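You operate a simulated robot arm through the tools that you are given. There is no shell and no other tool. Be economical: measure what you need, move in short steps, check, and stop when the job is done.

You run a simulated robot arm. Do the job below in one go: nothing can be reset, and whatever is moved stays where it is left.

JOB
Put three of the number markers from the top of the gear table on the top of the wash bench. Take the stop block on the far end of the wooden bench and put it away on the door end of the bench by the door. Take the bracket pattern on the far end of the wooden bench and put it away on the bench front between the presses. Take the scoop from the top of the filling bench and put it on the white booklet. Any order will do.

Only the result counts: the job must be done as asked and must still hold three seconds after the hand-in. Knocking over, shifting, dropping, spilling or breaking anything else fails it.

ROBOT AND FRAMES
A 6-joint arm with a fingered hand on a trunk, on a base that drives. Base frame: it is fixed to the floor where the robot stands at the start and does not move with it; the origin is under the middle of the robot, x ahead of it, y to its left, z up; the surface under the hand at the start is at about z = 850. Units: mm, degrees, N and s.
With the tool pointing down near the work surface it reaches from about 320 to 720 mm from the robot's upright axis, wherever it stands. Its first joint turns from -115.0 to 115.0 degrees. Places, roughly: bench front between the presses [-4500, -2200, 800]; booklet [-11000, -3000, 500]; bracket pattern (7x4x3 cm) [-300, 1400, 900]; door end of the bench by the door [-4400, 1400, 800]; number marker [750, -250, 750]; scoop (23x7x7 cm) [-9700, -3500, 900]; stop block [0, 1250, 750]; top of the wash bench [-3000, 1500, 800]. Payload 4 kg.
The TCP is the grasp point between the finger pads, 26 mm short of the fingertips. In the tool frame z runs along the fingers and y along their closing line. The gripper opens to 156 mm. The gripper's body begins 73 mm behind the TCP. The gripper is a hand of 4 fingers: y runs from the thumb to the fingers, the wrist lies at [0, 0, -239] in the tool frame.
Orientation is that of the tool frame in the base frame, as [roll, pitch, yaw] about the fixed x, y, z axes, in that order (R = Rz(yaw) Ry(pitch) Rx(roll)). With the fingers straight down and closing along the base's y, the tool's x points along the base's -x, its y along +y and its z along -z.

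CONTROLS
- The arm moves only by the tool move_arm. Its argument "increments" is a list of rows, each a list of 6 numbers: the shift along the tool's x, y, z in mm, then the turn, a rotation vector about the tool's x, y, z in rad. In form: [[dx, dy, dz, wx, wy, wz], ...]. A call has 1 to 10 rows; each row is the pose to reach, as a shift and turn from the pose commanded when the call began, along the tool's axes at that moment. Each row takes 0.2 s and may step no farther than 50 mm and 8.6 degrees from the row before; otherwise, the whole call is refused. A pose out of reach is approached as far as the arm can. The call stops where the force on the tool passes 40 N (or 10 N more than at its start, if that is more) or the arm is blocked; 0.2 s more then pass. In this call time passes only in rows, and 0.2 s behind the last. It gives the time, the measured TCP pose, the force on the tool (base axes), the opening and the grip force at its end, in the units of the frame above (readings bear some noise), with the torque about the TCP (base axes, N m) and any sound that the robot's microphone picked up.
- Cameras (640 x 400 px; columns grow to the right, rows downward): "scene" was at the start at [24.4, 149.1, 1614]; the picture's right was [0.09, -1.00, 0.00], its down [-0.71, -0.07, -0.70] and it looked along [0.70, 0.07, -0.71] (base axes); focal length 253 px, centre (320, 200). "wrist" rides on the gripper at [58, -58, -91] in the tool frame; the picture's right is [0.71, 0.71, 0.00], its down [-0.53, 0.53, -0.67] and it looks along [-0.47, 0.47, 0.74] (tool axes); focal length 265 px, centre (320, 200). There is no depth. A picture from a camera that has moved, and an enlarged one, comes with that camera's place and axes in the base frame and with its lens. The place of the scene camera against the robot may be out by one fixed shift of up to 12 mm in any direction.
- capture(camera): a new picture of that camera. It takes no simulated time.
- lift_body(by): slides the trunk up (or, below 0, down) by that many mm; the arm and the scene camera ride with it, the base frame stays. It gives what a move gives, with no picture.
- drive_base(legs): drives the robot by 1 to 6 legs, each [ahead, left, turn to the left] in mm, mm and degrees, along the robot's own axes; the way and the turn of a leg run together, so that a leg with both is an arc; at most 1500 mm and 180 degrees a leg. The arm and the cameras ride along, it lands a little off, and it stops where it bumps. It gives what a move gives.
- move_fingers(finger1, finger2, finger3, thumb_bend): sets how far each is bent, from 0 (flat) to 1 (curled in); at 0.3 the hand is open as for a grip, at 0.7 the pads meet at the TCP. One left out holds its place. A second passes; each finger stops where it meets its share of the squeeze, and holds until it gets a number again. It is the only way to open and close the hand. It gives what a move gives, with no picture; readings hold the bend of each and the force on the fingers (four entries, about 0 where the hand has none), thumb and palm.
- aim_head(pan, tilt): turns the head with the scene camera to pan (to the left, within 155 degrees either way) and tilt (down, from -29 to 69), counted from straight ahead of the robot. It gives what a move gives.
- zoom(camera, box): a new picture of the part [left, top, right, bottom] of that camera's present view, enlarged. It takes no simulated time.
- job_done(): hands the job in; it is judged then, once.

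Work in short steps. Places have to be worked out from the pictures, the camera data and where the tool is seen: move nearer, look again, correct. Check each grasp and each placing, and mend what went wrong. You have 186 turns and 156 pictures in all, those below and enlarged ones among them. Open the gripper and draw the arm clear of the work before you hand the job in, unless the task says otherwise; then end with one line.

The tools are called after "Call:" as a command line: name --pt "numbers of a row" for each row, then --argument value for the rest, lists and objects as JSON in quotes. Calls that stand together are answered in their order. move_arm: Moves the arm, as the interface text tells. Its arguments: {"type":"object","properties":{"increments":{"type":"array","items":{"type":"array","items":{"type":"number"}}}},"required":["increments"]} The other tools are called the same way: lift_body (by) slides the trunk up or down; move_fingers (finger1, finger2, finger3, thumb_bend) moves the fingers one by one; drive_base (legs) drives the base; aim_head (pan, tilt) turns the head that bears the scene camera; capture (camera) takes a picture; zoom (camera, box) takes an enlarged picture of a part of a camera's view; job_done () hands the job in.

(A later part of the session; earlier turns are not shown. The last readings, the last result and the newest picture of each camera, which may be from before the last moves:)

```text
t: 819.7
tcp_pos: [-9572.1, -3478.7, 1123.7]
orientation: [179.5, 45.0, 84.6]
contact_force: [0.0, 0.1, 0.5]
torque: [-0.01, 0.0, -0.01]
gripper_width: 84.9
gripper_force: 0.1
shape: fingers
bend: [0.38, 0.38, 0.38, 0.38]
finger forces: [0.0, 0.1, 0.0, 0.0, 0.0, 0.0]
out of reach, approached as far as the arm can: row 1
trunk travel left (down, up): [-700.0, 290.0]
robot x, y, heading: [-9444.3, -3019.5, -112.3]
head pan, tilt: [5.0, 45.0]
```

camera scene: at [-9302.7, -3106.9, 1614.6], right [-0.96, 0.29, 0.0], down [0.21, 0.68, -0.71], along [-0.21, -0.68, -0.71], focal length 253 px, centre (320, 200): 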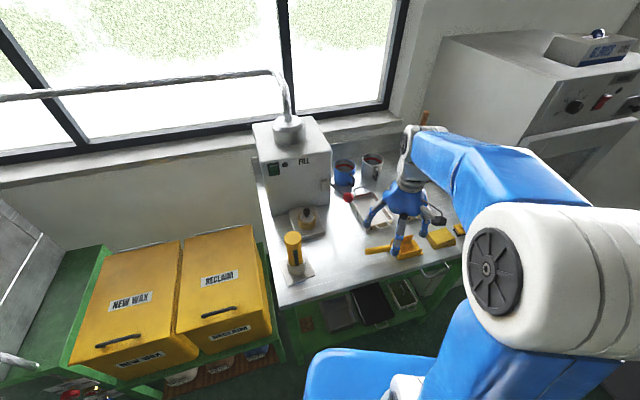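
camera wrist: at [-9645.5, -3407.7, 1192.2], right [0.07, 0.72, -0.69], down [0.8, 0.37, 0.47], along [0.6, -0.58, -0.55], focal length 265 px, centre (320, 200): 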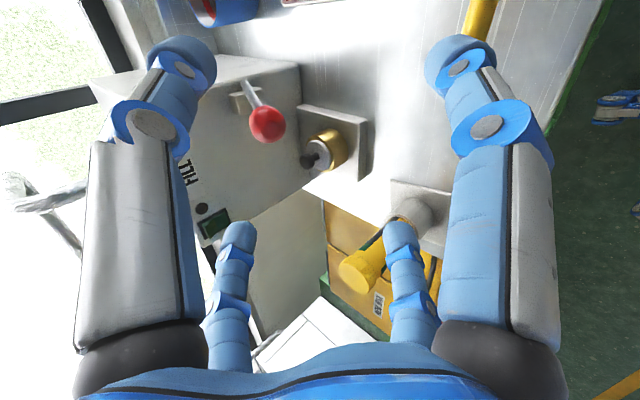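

I'll move lower to the pre-approach point, about (-9610,-3429,962), still without roll, then try rolling there.

Call:
move_arm --pt "37 -11 20 0 0 0" --pt "74 -22 40 0 0 0" --pt "110 -32 60 0 0 0" --pt "147 -42 82 0 0 0"

Call:
move_arm --pt "0 0 0 0 0 0.13" --pt "0 0 0 0 0 0.26" --pt "0 0 0 0 0 0.39" --pt "0 0 0 0 0 0.52" --pt "0 0 0 0 0 0.65" --pt "0 0 0 0 0 0.785"

```text
t: 820.7
tcp_pos: [-9580.1, -3459.2, 1079.2]
orientation: [179.7, 44.7, 84.7]
contact_force: [0.5, 0.5, -1.1]
torque: [-0.02, 0.04, -0.01]
gripper_width: 84.9
gripper_force: 0.0
shape: fingers
bend: [0.38, 0.38, 0.38, 0.38]
finger forces: [0.0, 0.0, 0.0, 0.0, 0.0, 0.0]
out of reach, approached as far as the arm can: row 2, 3, 4
trunk travel left (down, up): [-700.0, 290.0]
robot x, y, heading: [-9440.8, -3018.6, -112.1]
head pan, tilt: [5.0, 45.0]
```

```text
t: 822.1
tcp_pos: [-9583.6, -3458.8, 1079.7]
orientation: [144.6, 29.5, 30.0]
contact_force: [0.3, -0.6, -0.7]
torque: [-0.02, 0.02, -0.01]
gripper_width: 85.0
gripper_force: 0.1
shape: fingers
bend: [0.38, 0.38, 0.38, 0.38]
finger forces: [0.0, 0.1, 0.0, 0.0, 0.0, 0.0]
trunk travel left (down, up): [-700.0, 290.0]
robot x, y, heading: [-9442.5, -3015.3, -112.4]
head pan, tilt: [5.0, 45.0]
```

With a lean the wrist needs more radius, and I'm too close. I'll back the robot off 140 mm, return the roll to 0, and try the -45° roll again.

Call:
drive_base --legs '[[-140, 0, 0]]'

Call:
move_arm --pt "0 0 0 0 0 -0.14" --pt "0 0 0 0 0 -0.28" --pt "0 0 0 0 0 -0.42" --pt "0 0 0 0 0 -0.56" --pt "0 0 0 0 0 -0.7" --pt "0 0 0 0 0 -0.785"

```text
t: 824.5
tcp_pos: [-9530.5, -3334.7, 1079.9]
orientation: [144.7, 29.6, 30.3]
contact_force: [-0.1, 0.0, 0.1]
torque: [0.02, -0.03, 0.02]
gripper_width: 85.3
gripper_force: 0.1
shape: fingers
bend: [0.38, 0.38, 0.38, 0.38]
finger forces: [0.1, 0.1, 0.0, 0.1, 0.1, 0.0]
trunk travel left (down, up): [-700.0, 290.0]
robot x, y, heading: [-9395.5, -2888.7, -112.0]
head pan, tilt: [5.0, 45.0]
```

```text
t: 825.9
tcp_pos: [-9532.0, -3333.8, 1081.3]
orientation: [179.7, 44.6, 85.0]
contact_force: [0.5, -0.2, -0.3]
torque: [0.01, 0.0, 0.0]
gripper_width: 84.8
gripper_force: 0.1
shape: fingers
bend: [0.38, 0.38, 0.38, 0.38]
finger forces: [0.1, 0.0, 0.1, 0.1, 0.1, 0.0]
trunk travel left (down, up): [-700.0, 290.0]
robot x, y, heading: [-9392.4, -2894.1, -111.9]
head pan, tilt: [5.0, 45.0]
```

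Now I'll move to the pre-approach point, 100 mm back along the tool axis from the handle, and roll -45° there.

Call:
move_arm --pt "3 -17 39 0 0 0" --pt "6 -35 78 0 0 0" --pt "9 -52 117 0 0 0" --pt "12 -69 156 0 0 0"

Call:
move_arm --pt "0 0 0 0 0 -0.14" --pt "0 0 0 0 0 -0.28" --pt "0 0 0 0 0 -0.42" --pt "0 0 0 0 0 -0.56" --pt "0 0 0 0 0 -0.7" --pt "0 0 0 0 0 -0.785"

Call:
capture --camera "wrist"

Call:
zoom --camera "scene" --box '[330, 130, 522, 290]'

```text
t: 826.9
tcp_pos: [-9609.2, -3470.5, 1026.9]
orientation: [179.4, 41.3, 84.0]
contact_force: [-1.3, -1.5, -0.7]
torque: [0.04, -0.01, 0.04]
gripper_width: 84.9
gripper_force: 0.0
shape: fingers
bend: [0.38, 0.38, 0.38, 0.38]
finger forces: [0.0, 0.0, 0.0, 0.0, 0.1, 0.0]
out of reach, approached as far as the arm can: row 1, 2, 3, 4
trunk travel left (down, up): [-700.0, 290.0]
robot x, y, heading: [-9391.0, -2891.1, -112.2]
head pan, tilt: [5.0, 45.0]
```

```text
t: 828.2
tcp_pos: [-9577.2, -3494.5, 1057.6]
orientation: [-148.9, 25.8, 135.2]
contact_force: [0.4, -0.8, -0.8]
torque: [-0.02, -0.01, 0.0]
gripper_width: 85.0
gripper_force: 0.0
shape: fingers
bend: [0.38, 0.38, 0.38, 0.38]
finger forces: [0.1, 0.0, 0.1, 0.0, 0.1, 0.0]
out of reach, approached as far as the arm can: row 1, 2, 3, 4, 5, 6
trunk travel left (down, up): [-700.0, 290.0]
robot x, y, heading: [-9390.8, -2891.2, -112.1]
head pan, tilt: [5.0, 45.0]
```

```text
34 pictures are left
camera wrist: at [-9648.6, -3426.6, 1130.6], right [0.09, 0.77, -0.64], down [0.8, 0.32, 0.5], along [0.59, -0.55, -0.59], focal length 265 px, centre (320, 200)
```

wrist: 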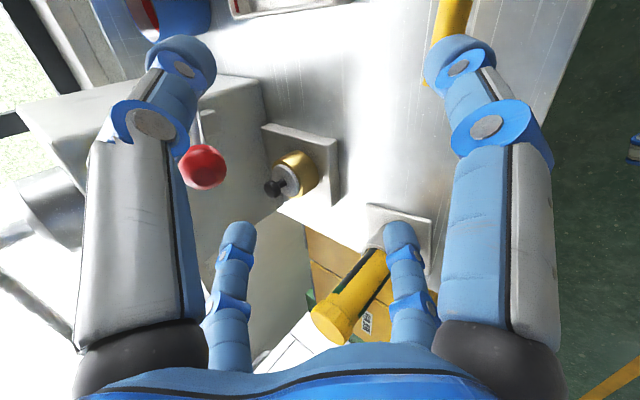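

```text
2.50 times, centred on (426, 210) of scene
camera zoom: at [-9251.0, -2979.1, 1614.5], right [-0.96, 0.29, 0.0], down [0.21, 0.68, -0.71], along [-0.21, -0.68, -0.71], focal length 632 px, centre (55, 175)
```

zoom: 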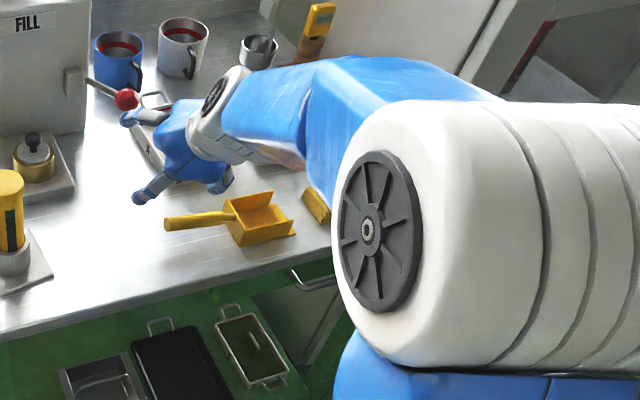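

The limit seems to be the wrist's bend against the forearm, so lowering the trunk while the arm works higher should help. I'll unroll, raise the arm 230 mm, then slide the trunk down 330 mm and try again.

Call:
move_arm --pt "0 0 0 0 0 0.14" --pt "0 0 0 0 0 0.28" --pt "0 0 0 0 0 0.42" --pt "0 0 0 0 0 0.56" --pt "0 0 0 0 0 0.7" --pt "0 0 0 0 0 0.785"

Call:
move_arm --pt "-30 0 -30 0 0 0" --pt "-60 0 -60 0 0 0" --pt "-90 0 -90 0 0 0" --pt "-120 0 -120 0 0 0" --pt "-150 0 -150 0 0 0"

Call:
lift_body --by -200

```text
t: 829.6
tcp_pos: [-9575.1, -3493.2, 1058.2]
orientation: [-178.7, 39.4, 83.2]
contact_force: [-0.4, 0.4, -0.1]
torque: [-0.02, 0.03, 0.02]
gripper_width: 85.2
gripper_force: 0.0
shape: fingers
bend: [0.38, 0.38, 0.38, 0.38]
finger forces: [0.0, 0.0, 0.0, 0.0, 0.1, 0.1]
trunk travel left (down, up): [-700.0, 290.0]
robot x, y, heading: [-9391.5, -2892.6, -112.2]
head pan, tilt: [5.0, 45.0]
```

```text
t: 830.9
tcp_pos: [-9572.3, -3514.9, 1270.8]
orientation: [-178.7, 39.5, 83.4]
contact_force: [-1.0, 0.7, -0.1]
torque: [-0.02, 0.02, 0.02]
gripper_width: 84.9
gripper_force: 0.0
shape: fingers
bend: [0.38, 0.38, 0.38, 0.38]
finger forces: [0.0, 0.0, 0.1, 0.0, 0.1, 0.0]
trunk travel left (down, up): [-700.0, 290.0]
robot x, y, heading: [-9393.3, -2889.2, -112.2]
head pan, tilt: [5.0, 45.0]
```

```text
t: 833.0
tcp_pos: [-9572.6, -3515.0, 1071.2]
orientation: [-178.6, 39.6, 83.4]
contact_force: [-0.6, 0.0, 0.8]
torque: [0.01, 0.03, 0.02]
gripper_width: 84.7
gripper_force: 0.1
shape: fingers
bend: [0.38, 0.38, 0.38, 0.38]
finger forces: [0.1, 0.0, 0.0, 0.0, 0.1, 0.0]
trunk travel left (down, up): [-500.0, 490.0]
robot x, y, heading: [-9391.1, -2889.8, -112.0]
head pan, tilt: [5.0, 45.0]
```

The lean of 40° is held with the trunk 200 mm lower. I'll move to the pre-approach point (-9602,-3444,961), then roll -45°.

Call:
move_arm --pt "31 -10 10 0 0 0" --pt "62 -19 20 0 0 0" --pt "92 -28 31 0 0 0" --pt "122 -38 41 0 0 0"

Call:
move_arm --pt "0 0 0 0 0 -0.14" --pt "0 0 0 0 0 -0.28" --pt "0 0 0 0 0 -0.42" --pt "0 0 0 0 0 -0.56" --pt "0 0 0 0 0 -0.7" --pt "0 0 0 0 0 -0.785"

Call:
capture --camera "wrist"

```text
t: 834.0
tcp_pos: [-9605.7, -3442.2, 960.8]
orientation: [-178.5, 39.6, 83.4]
contact_force: [-0.4, 0.6, 0.0]
torque: [-0.01, 0.02, 0.01]
gripper_width: 84.9
gripper_force: 0.0
shape: fingers
bend: [0.38, 0.38, 0.38, 0.38]
finger forces: [0.0, 0.0, 0.0, 0.0, 0.0, 0.1]
trunk travel left (down, up): [-500.0, 490.0]
robot x, y, heading: [-9391.6, -2892.4, -111.9]
head pan, tilt: [5.0, 45.0]
```

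```text
t: 835.4
tcp_pos: [-9604.2, -3443.2, 961.7]
orientation: [-148.9, 25.8, 135.3]
contact_force: [-0.1, 0.8, -1.0]
torque: [0.02, 0.03, -0.01]
gripper_width: 84.8
gripper_force: 0.0
shape: fingers
bend: [0.38, 0.38, 0.38, 0.38]
finger forces: [0.0, 0.0, 0.0, 0.0, 0.1, 0.0]
trunk travel left (down, up): [-500.0, 490.0]
robot x, y, heading: [-9388.4, -2890.3, -111.9]
head pan, tilt: [5.0, 45.0]
```

```text
32 pictures are left
camera wrist: at [-9676.6, -3374.6, 1034.5], right [0.09, 0.77, -0.64], down [0.8, 0.33, 0.5], along [0.59, -0.55, -0.59], focal length 265 px, centre (320, 200)
```

wrist: 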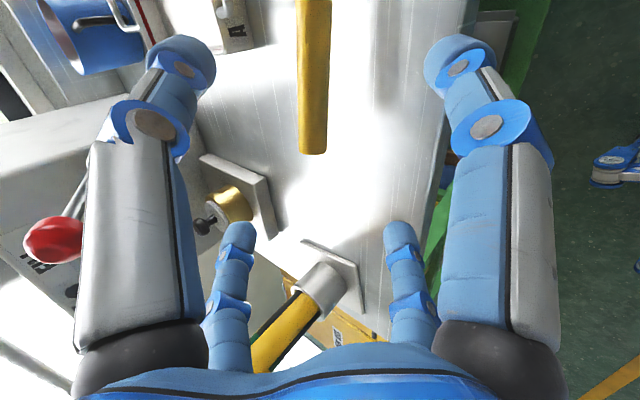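

The handle runs right down the middle between the digit pairs. I'll narrow the claw a little and slide in along the tool axis.

Call:
move_fingers --finger1 0.47 --finger2 0.47 --finger3 0.47 --thumb_bend 0.47

Call:
move_arm --pt "-2 1 30 0 0 0" --pt "-4 2 55 0 0 0" --pt "-4 2 70 0 0 0"

Call:
capture --camera "wrist"

Call:
zoom --camera "scene" --box '[330, 130, 490, 270]'

```text
t: 836.4
tcp_pos: [-9604.1, -3441.5, 962.0]
orientation: [-149.0, 26.0, 135.2]
contact_force: [-1.0, 1.0, -0.2]
torque: [-0.01, -0.01, -0.01]
gripper_width: 60.1
gripper_force: 0.1
shape: fingers
bend: [0.47, 0.47, 0.47, 0.47]
finger forces: [0.0, 0.0, 0.0, 0.0, 0.0, 0.0]
trunk travel left (down, up): [-500.0, 490.0]
robot x, y, heading: [-9393.2, -2887.0, -112.0]
head pan, tilt: [5.0, 45.0]
```

```text
t: 837.2
tcp_pos: [-9606.8, -3488.0, 909.8]
orientation: [-149.0, 26.0, 135.1]
contact_force: [0.9, -0.3, -0.1]
torque: [-0.01, 0.03, -0.01]
gripper_width: 59.6
gripper_force: 0.1
shape: fingers
bend: [0.47, 0.47, 0.47, 0.47]
finger forces: [0.1, 0.0, 0.0, 0.0, 0.0, 0.1]
trunk travel left (down, up): [-500.0, 490.0]
robot x, y, heading: [-9392.8, -2889.1, -112.1]
head pan, tilt: [5.0, 45.0]
```

```text
31 pictures are left
camera wrist: at [-9679.6, -3420.4, 981.4], right [0.09, 0.77, -0.64], down [0.8, 0.32, 0.5], along [0.59, -0.56, -0.59], focal length 265 px, centre (320, 200)
```

wrist: 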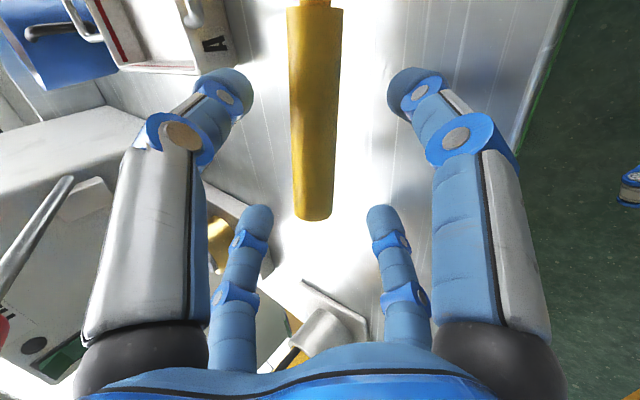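

```text
2.86 times, centred on (410, 200) of scene
camera zoom: at [-9251.1, -2978.9, 1414.5], right [-0.96, 0.29, 0.0], down [0.21, 0.68, -0.71], along [-0.21, -0.68, -0.71], focal length 723 px, centre (63, 200)
```

zoom: 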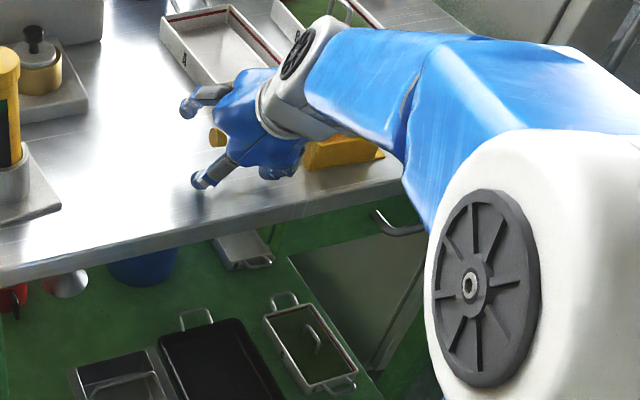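

The handle is centred, about 37 mm of it beyond the TCP. I'll advance the last 18 mm.

Call:
move_arm --pt "0 0 9 0 0 0" --pt "0 0 18 0 0 0"

Call:
move_fingers --finger1 0.58 --finger2 0.58 --finger3 0.58 --thumb_bend 0.58

Call:
capture --camera "wrist"

```text
t: 837.8
tcp_pos: [-9610.1, -3498.7, 899.1]
orientation: [-148.4, 26.2, 135.4]
contact_force: [1.5, 7.9, 20.4]
torque: [0.49, -0.16, -0.02]
gripper_width: 54.7
gripper_force: 10.1
shape: fingers
bend: [0.48, 0.49, 0.47, 0.47]
finger forces: [9.1, 11.7, 0.0, 0.0, 0.0, 0.0]
trunk travel left (down, up): [-500.0, 490.0]
robot x, y, heading: [-9393.8, -2889.1, -112.3]
head pan, tilt: [5.0, 45.0]
```

```text
t: 838.8
tcp_pos: [-9608.6, -3498.4, 895.4]
orientation: [-148.9, 25.9, 135.1]
contact_force: [0.3, -0.6, 0.0]
torque: [0.02, -0.02, 0.01]
gripper_width: 31.1
gripper_force: 0.2
shape: fingers
bend: [0.57, 0.57, 0.57, 0.57]
finger forces: [0.0, 0.0, 0.1, 0.0, 0.1, 0.0]
trunk travel left (down, up): [-500.0, 490.0]
robot x, y, heading: [-9392.0, -2886.4, -111.9]
head pan, tilt: [5.0, 45.0]
```

```text
29 pictures are left
camera wrist: at [-9681.1, -3431.6, 967.4], right [0.09, 0.77, -0.64], down [0.8, 0.32, 0.5], along [0.59, -0.55, -0.59], focal length 265 px, centre (320, 200)
```

wrist: 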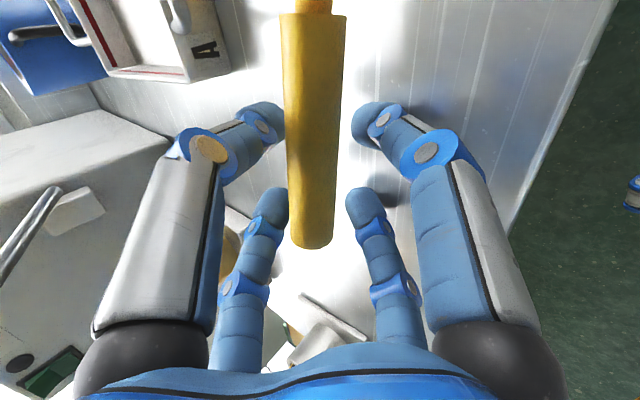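

The lower digits touched the bench, but closing freed them, and the handle is now between the pairs. I'll close fully.

Call:
move_fingers --finger1 0.66 --finger2 0.66 --finger3 0.66 --thumb_bend 0.66

Call:
move_fingers --finger1 0.8 --finger2 0.8 --finger3 0.8 --thumb_bend 0.8

Call:
capture --camera "wrist"

```text
t: 839.8
tcp_pos: [-9608.5, -3499.8, 894.1]
orientation: [-148.9, 25.9, 135.2]
contact_force: [0.2, 0.1, 0.1]
torque: [-0.05, -0.01, 0.03]
gripper_width: 7.2
gripper_force: 0.1
shape: fingers
bend: [0.66, 0.66, 0.66, 0.66]
finger forces: [0.0, 0.0, 0.1, 0.1, 0.1, 0.0]
trunk travel left (down, up): [-500.0, 490.0]
robot x, y, heading: [-9394.0, -2888.8, -112.0]
head pan, tilt: [5.0, 45.0]
```

```text
t: 840.8
tcp_pos: [-9609.6, -3499.3, 894.0]
orientation: [-149.1, 26.0, 135.2]
contact_force: [-0.3, -0.2, -0.9]
torque: [0.04, -0.01, -0.01]
gripper_width: 0.0
gripper_force: 2.9
shape: fingers
bend: [0.74, 0.74, 0.74, 0.73]
finger forces: [2.0, 0.7, 0.0, 0.0, 3.3, 0.0]
trunk travel left (down, up): [-500.0, 490.0]
robot x, y, heading: [-9392.3, -2890.8, -112.0]
head pan, tilt: [5.0, 45.0]
```

```text
28 pictures are left
camera wrist: at [-9681.2, -3431.6, 967.6], right [0.09, 0.77, -0.64], down [0.8, 0.32, 0.5], along [0.59, -0.56, -0.59], focal length 265 px, centre (320, 200)
```

wrist: 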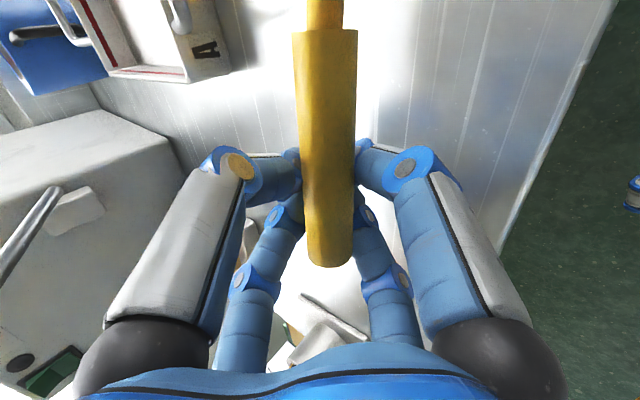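

The digits closed underneath the handle, so it sits nearer the palm than planned. I'll open to 0.56, back off 14 mm along the tool axis, and close again on the handle itself.

Call:
move_fingers --finger1 0.56 --finger2 0.56 --finger3 0.56 --thumb_bend 0.56

Call:
move_arm --pt "0 0 -7 0 0 0" --pt "0 0 -14 0 0 0"

Call:
capture --camera "wrist"

```text
t: 841.8
tcp_pos: [-9609.7, -3497.8, 894.7]
orientation: [-149.0, 25.9, 135.2]
contact_force: [-0.8, 0.0, 0.1]
torque: [0.01, 0.01, -0.03]
gripper_width: 33.4
gripper_force: 0.4
shape: fingers
bend: [0.56, 0.56, 0.56, 0.56]
finger forces: [0.0, 0.5, 0.0, 0.0, 0.0, 0.0]
trunk travel left (down, up): [-500.0, 490.0]
robot x, y, heading: [-9392.9, -2891.5, -111.9]
head pan, tilt: [5.0, 45.0]
```

```text
t: 842.4
tcp_pos: [-9607.4, -3490.8, 906.0]
orientation: [-148.9, 25.9, 135.3]
contact_force: [0.1, 0.2, 0.2]
torque: [0.0, -0.02, -0.01]
gripper_width: 33.5
gripper_force: 0.1
shape: fingers
bend: [0.56, 0.56, 0.56, 0.56]
finger forces: [0.1, 0.0, 0.0, 0.1, 0.0, 0.0]
trunk travel left (down, up): [-500.0, 490.0]
robot x, y, heading: [-9389.6, -2892.5, -112.1]
head pan, tilt: [5.0, 45.0]
```

```text
27 pictures are left
camera wrist: at [-9679.3, -3422.6, 978.7], right [0.09, 0.77, -0.64], down [0.8, 0.32, 0.5], along [0.59, -0.56, -0.59], focal length 265 px, centre (320, 200)
```

wrist: 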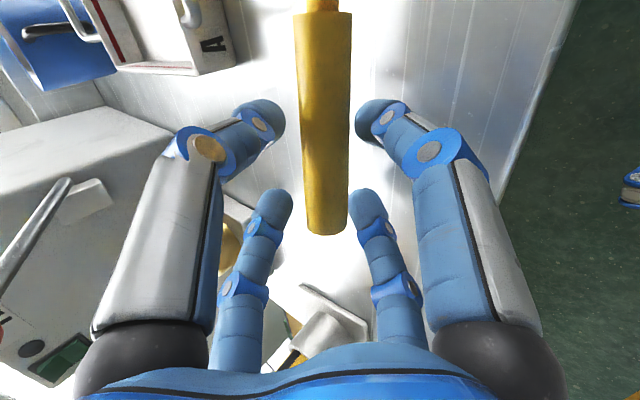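

The handle is now roughly at TCP depth. I'll back off 7 mm more so it sits in the pads, then close.

Call:
move_arm --pt "0 0 -7 0 0 0"

Call:
move_fingers --finger1 0.66 --finger2 0.66 --finger3 0.66 --thumb_bend 0.66

Call:
move_fingers --finger1 0.78 --finger2 0.78 --finger3 0.78 --thumb_bend 0.78

Call:
capture --camera "wrist"

```text
t: 842.8
tcp_pos: [-9607.0, -3486.0, 911.2]
orientation: [-149.0, 25.9, 135.2]
contact_force: [0.8, -0.2, 0.0]
torque: [0.0, -0.02, -0.02]
gripper_width: 33.3
gripper_force: 0.0
shape: fingers
bend: [0.56, 0.56, 0.56, 0.56]
finger forces: [0.0, 0.0, 0.0, 0.1, 0.0, 0.1]
trunk travel left (down, up): [-500.0, 490.0]
robot x, y, heading: [-9391.6, -2891.6, -112.3]
head pan, tilt: [5.0, 45.0]
```

```text
t: 843.8
tcp_pos: [-9606.3, -3485.5, 911.8]
orientation: [-149.0, 26.0, 135.2]
contact_force: [0.0, -0.6, 0.9]
torque: [-0.01, 0.09, 0.04]
gripper_width: 17.7
gripper_force: 5.6
shape: fingers
bend: [0.62, 0.63, 0.64, 0.64]
finger forces: [3.5, 2.5, 1.2, 0.1, 4.9, 0.0]
trunk travel left (down, up): [-500.0, 490.0]
robot x, y, heading: [-9392.1, -2890.0, -112.0]
head pan, tilt: [5.0, 45.0]
```

```text
t: 844.8
tcp_pos: [-9605.6, -3487.4, 911.0]
orientation: [-149.0, 25.9, 135.2]
contact_force: [-0.5, -0.1, 0.2]
torque: [-0.03, 0.07, 0.03]
gripper_width: 4.4
gripper_force: 20.0
shape: fingers
bend: [0.64, 0.74, 0.75, 0.72]
finger forces: [11.5, 11.9, 0.2, 0.0, 17.4, 0.0]
trunk travel left (down, up): [-500.0, 490.0]
robot x, y, heading: [-9390.3, -2893.5, -112.0]
head pan, tilt: [5.0, 45.0]
```

```text
26 pictures are left
camera wrist: at [-9678.6, -3418.4, 983.8], right [0.09, 0.77, -0.64], down [0.8, 0.32, 0.5], along [0.59, -0.56, -0.59], focal length 265 px, centre (320, 200)
```

wrist: 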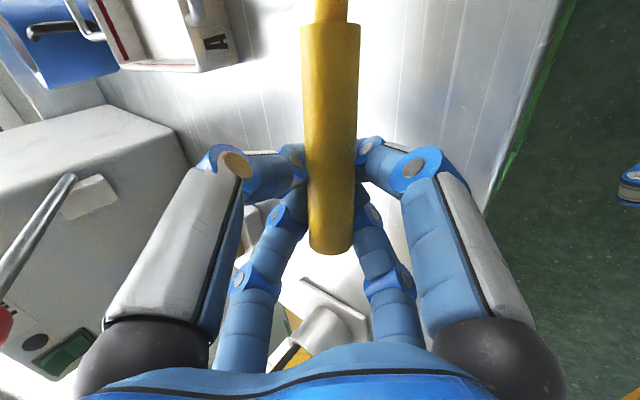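

All four digits clamp at about 0.62, but squeezing harder pushed the handle up toward the palm, so contact is below its middle. I'll reopen to 0.56, back off 8 mm more, and clamp again.

Call:
move_fingers --finger1 0.56 --finger2 0.56 --finger3 0.56 --thumb_bend 0.56

Call:
move_arm --pt "0 0 -9 0 0 0"

Call:
move_fingers --finger1 0.64 --finger2 0.64 --finger3 0.64 --thumb_bend 0.64

Call:
move_fingers --finger1 0.72 --finger2 0.72 --finger3 0.72 --thumb_bend 0.72

Call:
capture --camera "wrist"

```text
t: 845.8
tcp_pos: [-9606.0, -3486.2, 911.4]
orientation: [-149.0, 25.8, 135.2]
contact_force: [-0.1, -0.3, -0.7]
torque: [0.01, -0.02, -0.03]
gripper_width: 33.9
gripper_force: 0.2
shape: fingers
bend: [0.56, 0.56, 0.56, 0.56]
finger forces: [0.2, 0.0, 0.1, 0.1, 0.1, 0.1]
trunk travel left (down, up): [-500.0, 490.0]
robot x, y, heading: [-9394.7, -2889.0, -112.1]
head pan, tilt: [5.0, 45.0]
```

```text
t: 846.2
tcp_pos: [-9606.3, -3480.8, 919.1]
orientation: [-148.8, 25.9, 135.3]
contact_force: [1.0, 0.1, -1.4]
torque: [0.03, 0.0, -0.02]
gripper_width: 34.2
gripper_force: 0.0
shape: fingers
bend: [0.56, 0.56, 0.56, 0.56]
finger forces: [0.2, 0.2, 0.0, 0.0, 0.0, 0.1]
trunk travel left (down, up): [-500.0, 490.0]
robot x, y, heading: [-9392.7, -2892.7, -112.3]
head pan, tilt: [5.0, 45.0]
```

```text
t: 847.2
tcp_pos: [-9605.4, -3478.9, 917.7]
orientation: [-149.0, 25.7, 135.2]
contact_force: [-0.4, 0.2, -0.4]
torque: [0.01, 0.03, 0.01]
gripper_width: 17.4
gripper_force: 3.4
shape: fingers
bend: [0.62, 0.61, 0.62, 0.63]
finger forces: [1.6, 2.1, 1.7, 0.1, 1.8, 0.1]
trunk travel left (down, up): [-500.0, 490.0]
robot x, y, heading: [-9389.8, -2888.8, -111.9]
head pan, tilt: [5.0, 45.0]
```

```text
t: 848.2
tcp_pos: [-9605.0, -3481.5, 918.2]
orientation: [-149.1, 25.9, 135.3]
contact_force: [-0.8, -0.6, 0.6]
torque: [-0.01, 0.09, 0.05]
gripper_width: 14.1
gripper_force: 13.7
shape: fingers
bend: [0.63, 0.62, 0.65, 0.66]
finger forces: [6.8, 7.1, 5.3, 0.0, 8.3, 0.0]
trunk travel left (down, up): [-500.0, 490.0]
robot x, y, heading: [-9392.1, -2890.0, -112.1]
head pan, tilt: [5.0, 45.0]
```

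```text
25 pictures are left
camera wrist: at [-9677.9, -3412.7, 990.9], right [0.09, 0.77, -0.64], down [0.8, 0.32, 0.5], along [0.59, -0.56, -0.59], focal length 265 px, centre (320, 200)
```

wrist: 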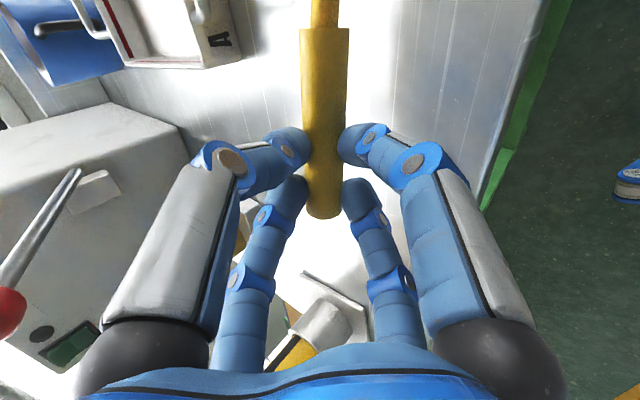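

Now it's a proper clamp with balanced forces (5–8 N each). I'll squeeze slightly more and test-lift straight up 40 mm.

Call:
move_fingers --finger1 0.77 --finger2 0.77 --finger3 0.77 --thumb_bend 0.77

Call:
move_arm --pt "-4.4 -4.6 -7.7 0 0 0" --pt "-13 -14 -23 0 0 0" --pt "-17.5 -18.5 -31 0 0 0"

Call:
capture --camera "wrist"

Call:
zoom --camera "scene" --box '[340, 150, 468, 260]'

```text
t: 849.2
tcp_pos: [-9605.3, -3480.4, 917.4]
orientation: [-149.0, 25.8, 135.2]
contact_force: [-0.4, -1.0, 2.2]
torque: [-0.06, 0.1, 0.09]
gripper_width: 12.6
gripper_force: 19.7
shape: fingers
bend: [0.63, 0.61, 0.72, 0.67]
finger forces: [8.6, 8.6, 8.4, 0.1, 14.0, 0.0]
trunk travel left (down, up): [-500.0, 490.0]
robot x, y, heading: [-9391.3, -2890.2, -112.2]
head pan, tilt: [5.0, 45.0]
```

```text
t: 850.0
tcp_pos: [-9606.0, -3479.0, 958.2]
orientation: [-149.0, 26.0, 135.2]
contact_force: [0.1, 1.1, 0.2]
torque: [-0.01, -0.01, 0.0]
gripper_width: 0.0
gripper_force: 0.0
shape: fingers
bend: [0.68, 0.68, 0.74, 0.73]
finger forces: [0.0, 0.0, 0.1, 0.0, 0.1, 0.0]
trunk travel left (down, up): [-500.0, 490.0]
robot x, y, heading: [-9391.7, -2888.1, -112.1]
head pan, tilt: [5.0, 45.0]
```

```text
24 pictures are left
camera wrist: at [-9678.4, -3412.3, 1030.5], right [0.09, 0.77, -0.64], down [0.8, 0.32, 0.5], along [0.59, -0.56, -0.59], focal length 265 px, centre (320, 200)
```

wrist: 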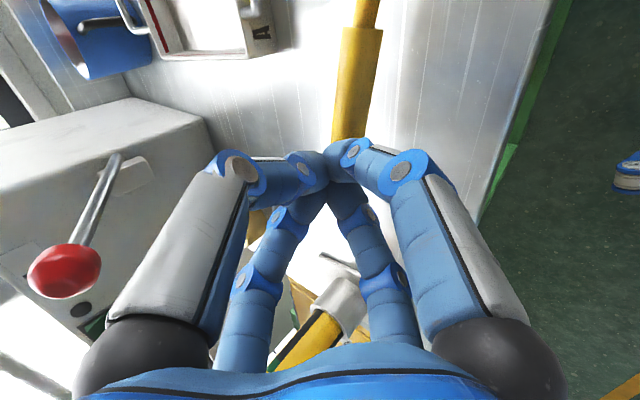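

```text
3.64 times, centred on (404, 205) of scene
camera zoom: at [-9250.8, -2978.3, 1414.5], right [-0.96, 0.29, 0.0], down [0.21, 0.68, -0.71], along [-0.21, -0.68, -0.71], focal length 920 px, centre (14, 182)
```

zoom: 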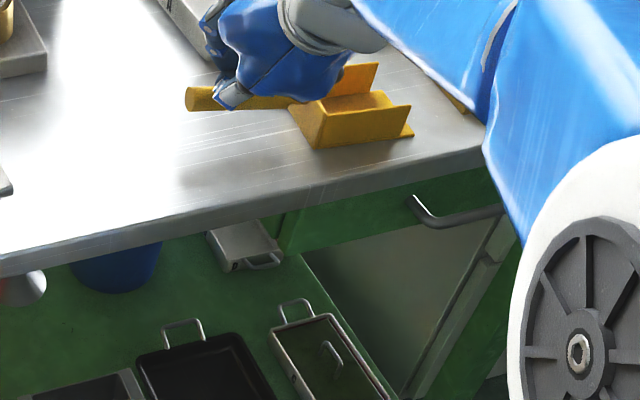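

It slipped from the tips as I lifted; the scoop is still lying on the bench. The earlier depth, with the digits partly under the handle, is the more secure cage. I'll open, look, and realign.

Call:
move_fingers --finger1 0.5 --finger2 0.5 --finger3 0.5 --thumb_bend 0.5

Call:
capture --camera "wrist"

```text
t: 851.0
tcp_pos: [-9605.5, -3479.8, 957.7]
orientation: [-149.0, 25.8, 135.2]
contact_force: [-0.2, 0.8, -0.1]
torque: [-0.02, -0.01, 0.02]
gripper_width: 50.6
gripper_force: 0.1
shape: fingers
bend: [0.5, 0.5, 0.5, 0.5]
finger forces: [0.1, 0.0, 0.0, 0.1, 0.1, 0.0]
trunk travel left (down, up): [-500.0, 490.0]
robot x, y, heading: [-9391.1, -2889.7, -112.0]
head pan, tilt: [5.0, 45.0]
```

```text
22 pictures are left
camera wrist: at [-9678.5, -3412.5, 1030.4], right [0.09, 0.77, -0.64], down [0.8, 0.32, 0.5], along [0.59, -0.56, -0.59], focal length 265 px, centre (320, 200)
```

wrist: 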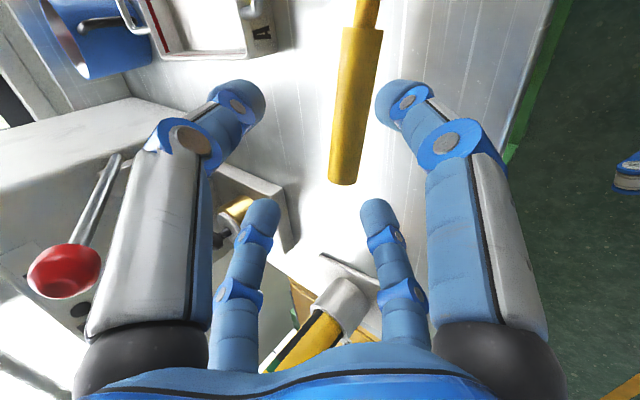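

Re-solving gives handle axis at about (-9613,-3511,888), diameter 25 mm; pads should meet it about 20 mm beyond the TCP. I'll realign laterally and slide in to (-9611,-3498,903).

Call:
move_arm --pt "15 13 0 0 0 0" --pt "15 13 30 0 0 0" --pt "15 13 54 0 0 0"

Call:
capture --camera "wrist"

```text
t: 851.8
tcp_pos: [-9610.0, -3500.2, 904.7]
orientation: [-149.0, 25.9, 135.3]
contact_force: [-0.2, -0.4, 0.1]
torque: [0.0, 0.03, 0.03]
gripper_width: 50.7
gripper_force: 0.1
shape: fingers
bend: [0.5, 0.5, 0.5, 0.5]
finger forces: [0.0, 0.0, 0.0, 0.0, 0.0, 0.0]
trunk travel left (down, up): [-500.0, 490.0]
robot x, y, heading: [-9392.1, -2890.4, -111.8]
head pan, tilt: [5.0, 45.0]
```

```text
21 pictures are left
camera wrist: at [-9683.0, -3431.8, 976.3], right [0.09, 0.77, -0.64], down [0.8, 0.32, 0.5], along [0.59, -0.56, -0.59], focal length 265 px, centre (320, 200)
```

wrist: 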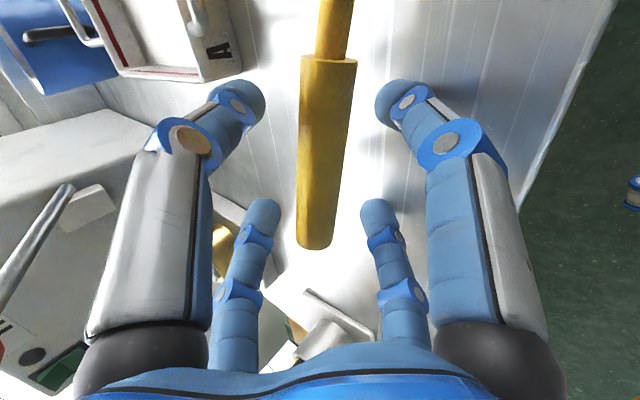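

It's well centred. I'll clamp in stages.

Call:
move_fingers --finger1 0.63 --finger2 0.63 --finger3 0.63 --thumb_bend 0.63

Call:
move_fingers --finger1 0.72 --finger2 0.72 --finger3 0.72 --thumb_bend 0.72

Call:
move_fingers --finger1 0.85 --finger2 0.85 --finger3 0.85 --thumb_bend 0.85

Call:
capture --camera "wrist"

```text
t: 852.8
tcp_pos: [-9610.4, -3499.3, 903.4]
orientation: [-149.1, 26.0, 135.2]
contact_force: [0.2, 0.7, -1.0]
torque: [0.01, -0.03, 0.02]
gripper_width: 16.1
gripper_force: 0.4
shape: fingers
bend: [0.62, 0.63, 0.63, 0.63]
finger forces: [0.6, 0.1, 0.1, 0.0, 0.4, 0.0]
trunk travel left (down, up): [-500.0, 490.0]
robot x, y, heading: [-9392.1, -2891.2, -112.1]
head pan, tilt: [5.0, 45.0]
```

```text
t: 853.8
tcp_pos: [-9611.0, -3499.6, 904.1]
orientation: [-149.0, 25.8, 135.3]
contact_force: [0.2, 0.3, 0.7]
torque: [-0.04, 0.09, -0.02]
gripper_width: 7.4
gripper_force: 10.6
shape: fingers
bend: [0.66, 0.67, 0.71, 0.68]
finger forces: [6.3, 4.2, 2.5, 0.1, 8.0, 0.0]
trunk travel left (down, up): [-500.0, 490.0]
robot x, y, heading: [-9397.4, -2888.7, -112.1]
head pan, tilt: [5.0, 45.0]
```

```text
t: 854.8
tcp_pos: [-9610.4, -3498.6, 903.6]
orientation: [-148.9, 25.9, 135.2]
contact_force: [-0.1, 0.0, -0.7]
torque: [0.03, 0.0, -0.04]
gripper_width: 0.0
gripper_force: 6.7
shape: fingers
bend: [0.74, 0.78, 0.8, 0.76]
finger forces: [13.5, 0.2, 0.0, 0.1, 0.0, 0.0]
trunk travel left (down, up): [-500.0, 490.0]
robot x, y, heading: [-9391.7, -2892.6, -112.1]
head pan, tilt: [5.0, 45.0]
```

```text
20 pictures are left
camera wrist: at [-9683.1, -3431.6, 976.2], right [0.09, 0.77, -0.64], down [0.8, 0.32, 0.5], along [0.59, -0.56, -0.59], focal length 265 px, centre (320, 200)
```

wrist: 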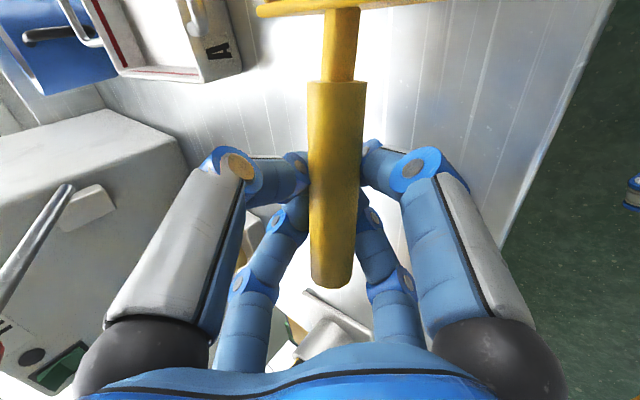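

Over-squeezing at this depth pushes the handle through toward the palm, while 8 mm further out it slipped off the tips. The neutral depth lies between, so I'll reopen, back off 9 mm, and clamp with moderate force only.

Call:
move_fingers --finger1 0.53 --finger2 0.53 --finger3 0.53 --thumb_bend 0.53

Call:
move_arm --pt "0 0 -11 0 0 0"

Call:
move_fingers --finger1 0.63 --finger2 0.63 --finger3 0.63 --thumb_bend 0.63

Call:
move_fingers --finger1 0.69 --finger2 0.69 --finger3 0.69 --thumb_bend 0.69

```text
t: 855.8
tcp_pos: [-9610.9, -3498.5, 904.4]
orientation: [-149.0, 25.9, 135.2]
contact_force: [0.6, -0.2, -0.1]
torque: [-0.03, 0.0, -0.02]
gripper_width: 42.3
gripper_force: 0.1
shape: fingers
bend: [0.53, 0.53, 0.53, 0.53]
finger forces: [0.0, 0.1, 0.1, 0.1, 0.0, 0.0]
trunk travel left (down, up): [-500.0, 490.0]
robot x, y, heading: [-9392.1, -2892.0, -112.2]
head pan, tilt: [5.0, 45.0]
```

```text
t: 856.2
tcp_pos: [-9609.1, -3491.5, 912.7]
orientation: [-148.9, 25.9, 135.3]
contact_force: [0.1, 0.1, -0.4]
torque: [0.01, 0.02, 0.0]
gripper_width: 42.4
gripper_force: 0.1
shape: fingers
bend: [0.53, 0.53, 0.53, 0.53]
finger forces: [0.0, 0.0, 0.0, 0.1, 0.1, 0.0]
trunk travel left (down, up): [-500.0, 490.0]
robot x, y, heading: [-9393.0, -2890.6, -111.9]
head pan, tilt: [5.0, 45.0]
```

```text
t: 857.2
tcp_pos: [-9609.0, -3491.4, 913.0]
orientation: [-149.0, 25.8, 135.1]
contact_force: [0.4, 0.2, 0.2]
torque: [-0.01, 0.0, -0.02]
gripper_width: 19.6
gripper_force: 2.9
shape: fingers
bend: [0.61, 0.62, 0.62, 0.62]
finger forces: [1.9, 1.0, 0.7, 0.1, 1.8, 0.1]
trunk travel left (down, up): [-500.0, 490.0]
robot x, y, heading: [-9393.2, -2887.9, -112.0]
head pan, tilt: [5.0, 45.0]
```

```text
t: 858.2
tcp_pos: [-9609.0, -3492.5, 911.5]
orientation: [-149.0, 25.9, 135.1]
contact_force: [0.0, 0.1, -0.4]
torque: [0.02, 0.07, -0.03]
gripper_width: 17.8
gripper_force: 10.7
shape: fingers
bend: [0.62, 0.63, 0.64, 0.64]
finger forces: [6.1, 5.0, 3.5, 0.0, 8.0, 0.1]
trunk travel left (down, up): [-500.0, 490.0]
robot x, y, heading: [-9393.3, -2891.8, -111.9]
head pan, tilt: [5.0, 45.0]
```

Stable four-point clamp at 10.7 N. I'll squeeze a touch more and lift slowly by 12 mm.

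Call:
move_fingers --finger1 0.71 --finger2 0.71 --finger3 0.71 --thumb_bend 0.71

Call:
move_arm --pt "-1.7 -1.9 -3 0 0 0" --pt "-3.5 -3.7 -6.2 0 0 0" --pt "-5.2 -5.6 -9.2 0 0 0"

Call:
capture --camera "wrist"

```text
t: 859.2
tcp_pos: [-9609.8, -3491.4, 912.0]
orientation: [-149.1, 25.8, 135.2]
contact_force: [-0.9, 0.0, 0.2]
torque: [0.05, 0.1, 0.0]
gripper_width: 17.5
gripper_force: 14.4
shape: fingers
bend: [0.62, 0.63, 0.65, 0.65]
finger forces: [7.3, 6.4, 4.8, 0.1, 9.8, 0.0]
trunk travel left (down, up): [-500.0, 490.0]
robot x, y, heading: [-9393.1, -2890.1, -112.0]
head pan, tilt: [5.0, 45.0]
```

```text
t: 860.0
tcp_pos: [-9609.3, -3493.7, 923.8]
orientation: [-148.9, 25.9, 135.2]
contact_force: [0.9, 0.3, -1.1]
torque: [0.01, -0.02, -0.03]
gripper_width: 17.5
gripper_force: 13.3
shape: fingers
bend: [0.62, 0.63, 0.65, 0.65]
finger forces: [7.3, 5.8, 4.8, 0.0, 8.2, 0.0]
trunk travel left (down, up): [-500.0, 490.0]
robot x, y, heading: [-9392.1, -2891.9, -111.9]
head pan, tilt: [5.0, 45.0]
```

```text
19 pictures are left
camera wrist: at [-9681.7, -3424.8, 996.9], right [0.09, 0.77, -0.64], down [0.8, 0.32, 0.5], along [0.59, -0.56, -0.59], focal length 265 px, centre (320, 200)
```

wrist: 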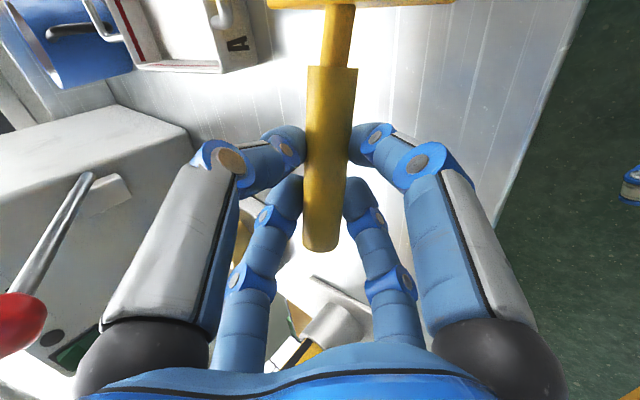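

It holds with forces unchanged. I'll keep lifting gently to clear the bench items.

Call:
move_arm --pt "-9 -9 -15 0 0 0" --pt "-18 -19 -31 0 0 0" --pt "-27 -28 -46 0 0 0" --pt "-36 -38 -62 0 0 0" --pt "-44 -47 -77 0 0 0"

Call:
zoom --camera "scene" --box '[320, 100, 480, 260]'

```text
t: 861.2
tcp_pos: [-9608.5, -3492.1, 1024.3]
orientation: [-149.0, 25.9, 135.3]
contact_force: [0.5, 0.1, -1.6]
torque: [0.07, -0.12, -0.02]
gripper_width: 17.3
gripper_force: 10.5
shape: fingers
bend: [0.64, 0.68, 0.69, 0.66]
finger forces: [8.9, 2.4, 1.9, 0.1, 8.2, 0.0]
trunk travel left (down, up): [-500.0, 490.0]
robot x, y, heading: [-9390.8, -2891.8, -112.0]
head pan, tilt: [5.0, 45.0]
```

```text
2.50 times, centred on (400, 180) of scene
camera zoom: at [-9250.9, -2978.3, 1414.6], right [-0.96, 0.29, 0.0], down [0.21, 0.68, -0.71], along [-0.21, -0.68, -0.71], focal length 632 px, centre (120, 250)
```

zoom: 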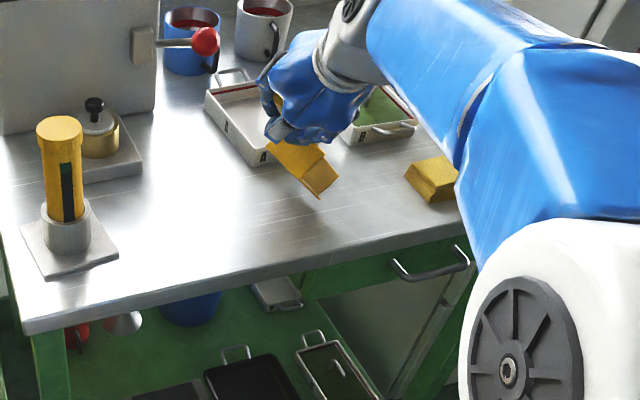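

The scoop has drooped body-down in the grip. I'll look at it from the wrist camera before deciding.

Call:
capture --camera "wrist"

```text
17 pictures are left
camera wrist: at [-9681.6, -3424.9, 1097.7], right [0.09, 0.77, -0.64], down [0.8, 0.32, 0.5], along [0.59, -0.55, -0.59], focal length 265 px, centre (320, 200)
```

wrist: 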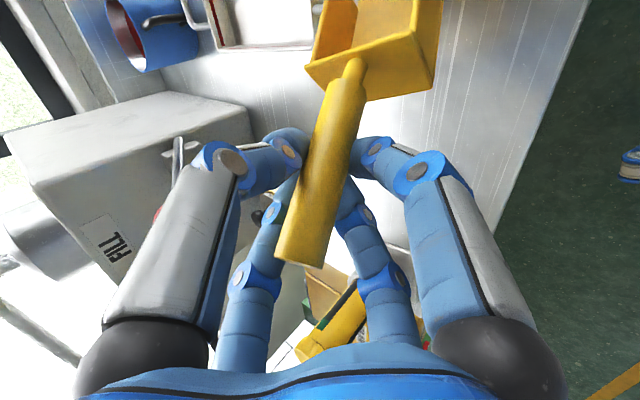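

The droop is modest (about 18°) and it's jammed between the digits. I'll add a little squeeze on all digits to lock it.

Call:
move_fingers --finger1 0.73 --finger2 0.75 --finger3 0.75 --thumb_bend 0.73

Call:
capture --camera "wrist"

```text
t: 862.2
tcp_pos: [-9609.5, -3492.6, 1024.5]
orientation: [-149.0, 25.9, 135.2]
contact_force: [-0.2, 0.4, 0.5]
torque: [0.03, -0.02, -0.01]
gripper_width: 13.6
gripper_force: 9.3
shape: fingers
bend: [0.65, 0.73, 0.74, 0.67]
finger forces: [8.8, 0.0, 0.0, 0.0, 9.4, 0.0]
trunk travel left (down, up): [-500.0, 490.0]
robot x, y, heading: [-9394.3, -2892.9, -111.9]
head pan, tilt: [5.0, 45.0]
```

```text
16 pictures are left
camera wrist: at [-9681.5, -3425.2, 1097.6], right [0.09, 0.77, -0.64], down [0.8, 0.32, 0.5], along [0.59, -0.56, -0.59], focal length 265 px, centre (320, 200)
```

wrist: 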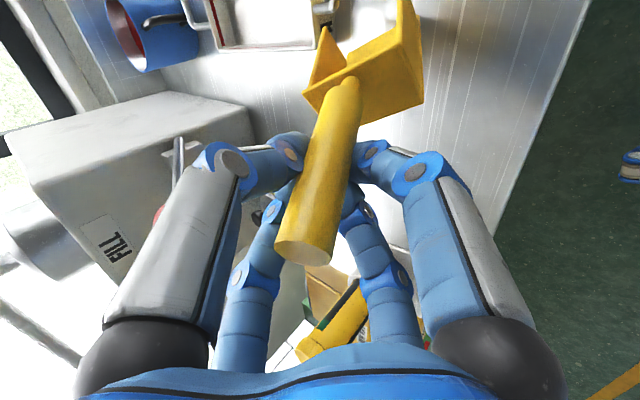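

Only thumb and finger 1 now hold it and it pivots, so this handle grip isn't trustworthy. I'll lower the scoop back to the bench in a clear spot slightly to the east, then regrasp it by the box body, near its centre of mass.

Call:
move_arm --pt "-12 15 -2 0 0 0" --pt "-24 30 -4 0 0 0" --pt "-9 46 23 0 0 0" --pt "0 56 40 0 0 0" --pt "7 64 53 0 0 0"

Call:
zoom --camera "scene" --box '[320, 100, 480, 260]'

```text
t: 863.4
tcp_pos: [-9570.4, -3494.2, 949.0]
orientation: [-149.0, 25.9, 135.2]
contact_force: [-1.1, -0.9, -0.1]
torque: [-0.12, 0.15, 0.02]
gripper_width: 8.2
gripper_force: 10.6
shape: fingers
bend: [0.65, 0.73, 0.74, 0.68]
finger forces: [8.2, 1.4, 0.1, 0.1, 11.7, 0.0]
trunk travel left (down, up): [-500.0, 490.0]
robot x, y, heading: [-9389.1, -2888.8, -112.1]
head pan, tilt: [5.0, 45.0]
```

```text
2.50 times, centred on (400, 180) of scene
camera zoom: at [-9251.2, -2979.3, 1414.5], right [-0.96, 0.29, 0.0], down [0.21, 0.68, -0.71], along [-0.21, -0.68, -0.71], focal length 632 px, centre (120, 250)
```

zoom: 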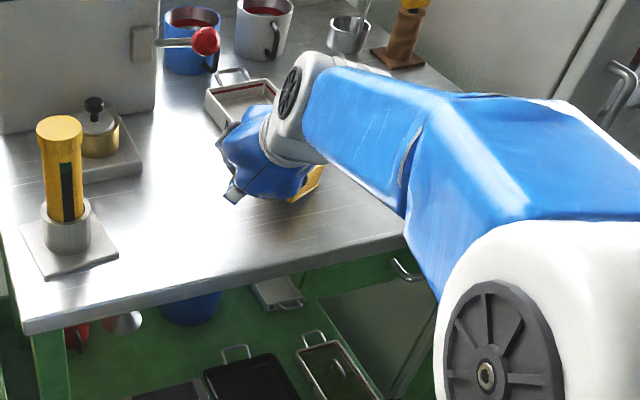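

I'll continue down in small steps until the body rests on the bench.

Call:
move_arm --pt "3.5 3.7 6.2 0 0 0" --pt "7 7.4 12.3 0 0 0" --pt "10 11 18.5 0 0 0" --pt "13 14 23 0 0 0"

Call:
capture --camera "wrist"

```text
t: 864.4
tcp_pos: [-9569.9, -3493.4, 921.4]
orientation: [-148.9, 25.9, 135.3]
contact_force: [2.0, -1.2, 3.0]
torque: [-0.33, 0.42, 0.18]
gripper_width: 3.7
gripper_force: 13.2
shape: fingers
bend: [0.66, 0.74, 0.74, 0.68]
finger forces: [5.7, 7.1, 0.0, 0.0, 14.9, 0.1]
trunk travel left (down, up): [-500.0, 490.0]
robot x, y, heading: [-9393.4, -2886.8, -112.2]
head pan, tilt: [5.0, 45.0]
```

```text
14 pictures are left
camera wrist: at [-9642.2, -3425.6, 994.3], right [0.09, 0.77, -0.64], down [0.8, 0.32, 0.5], along [0.59, -0.56, -0.59], focal length 265 px, centre (320, 200)
```

wrist: 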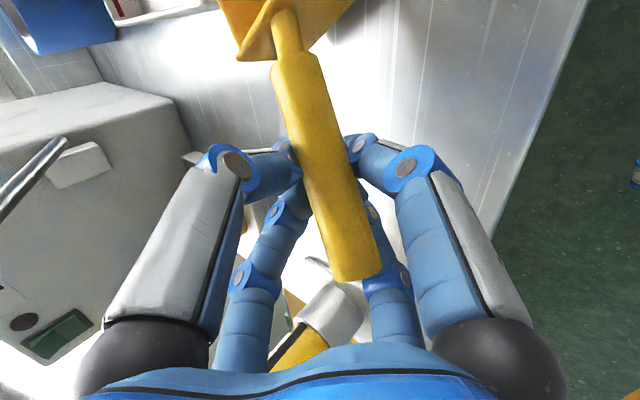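

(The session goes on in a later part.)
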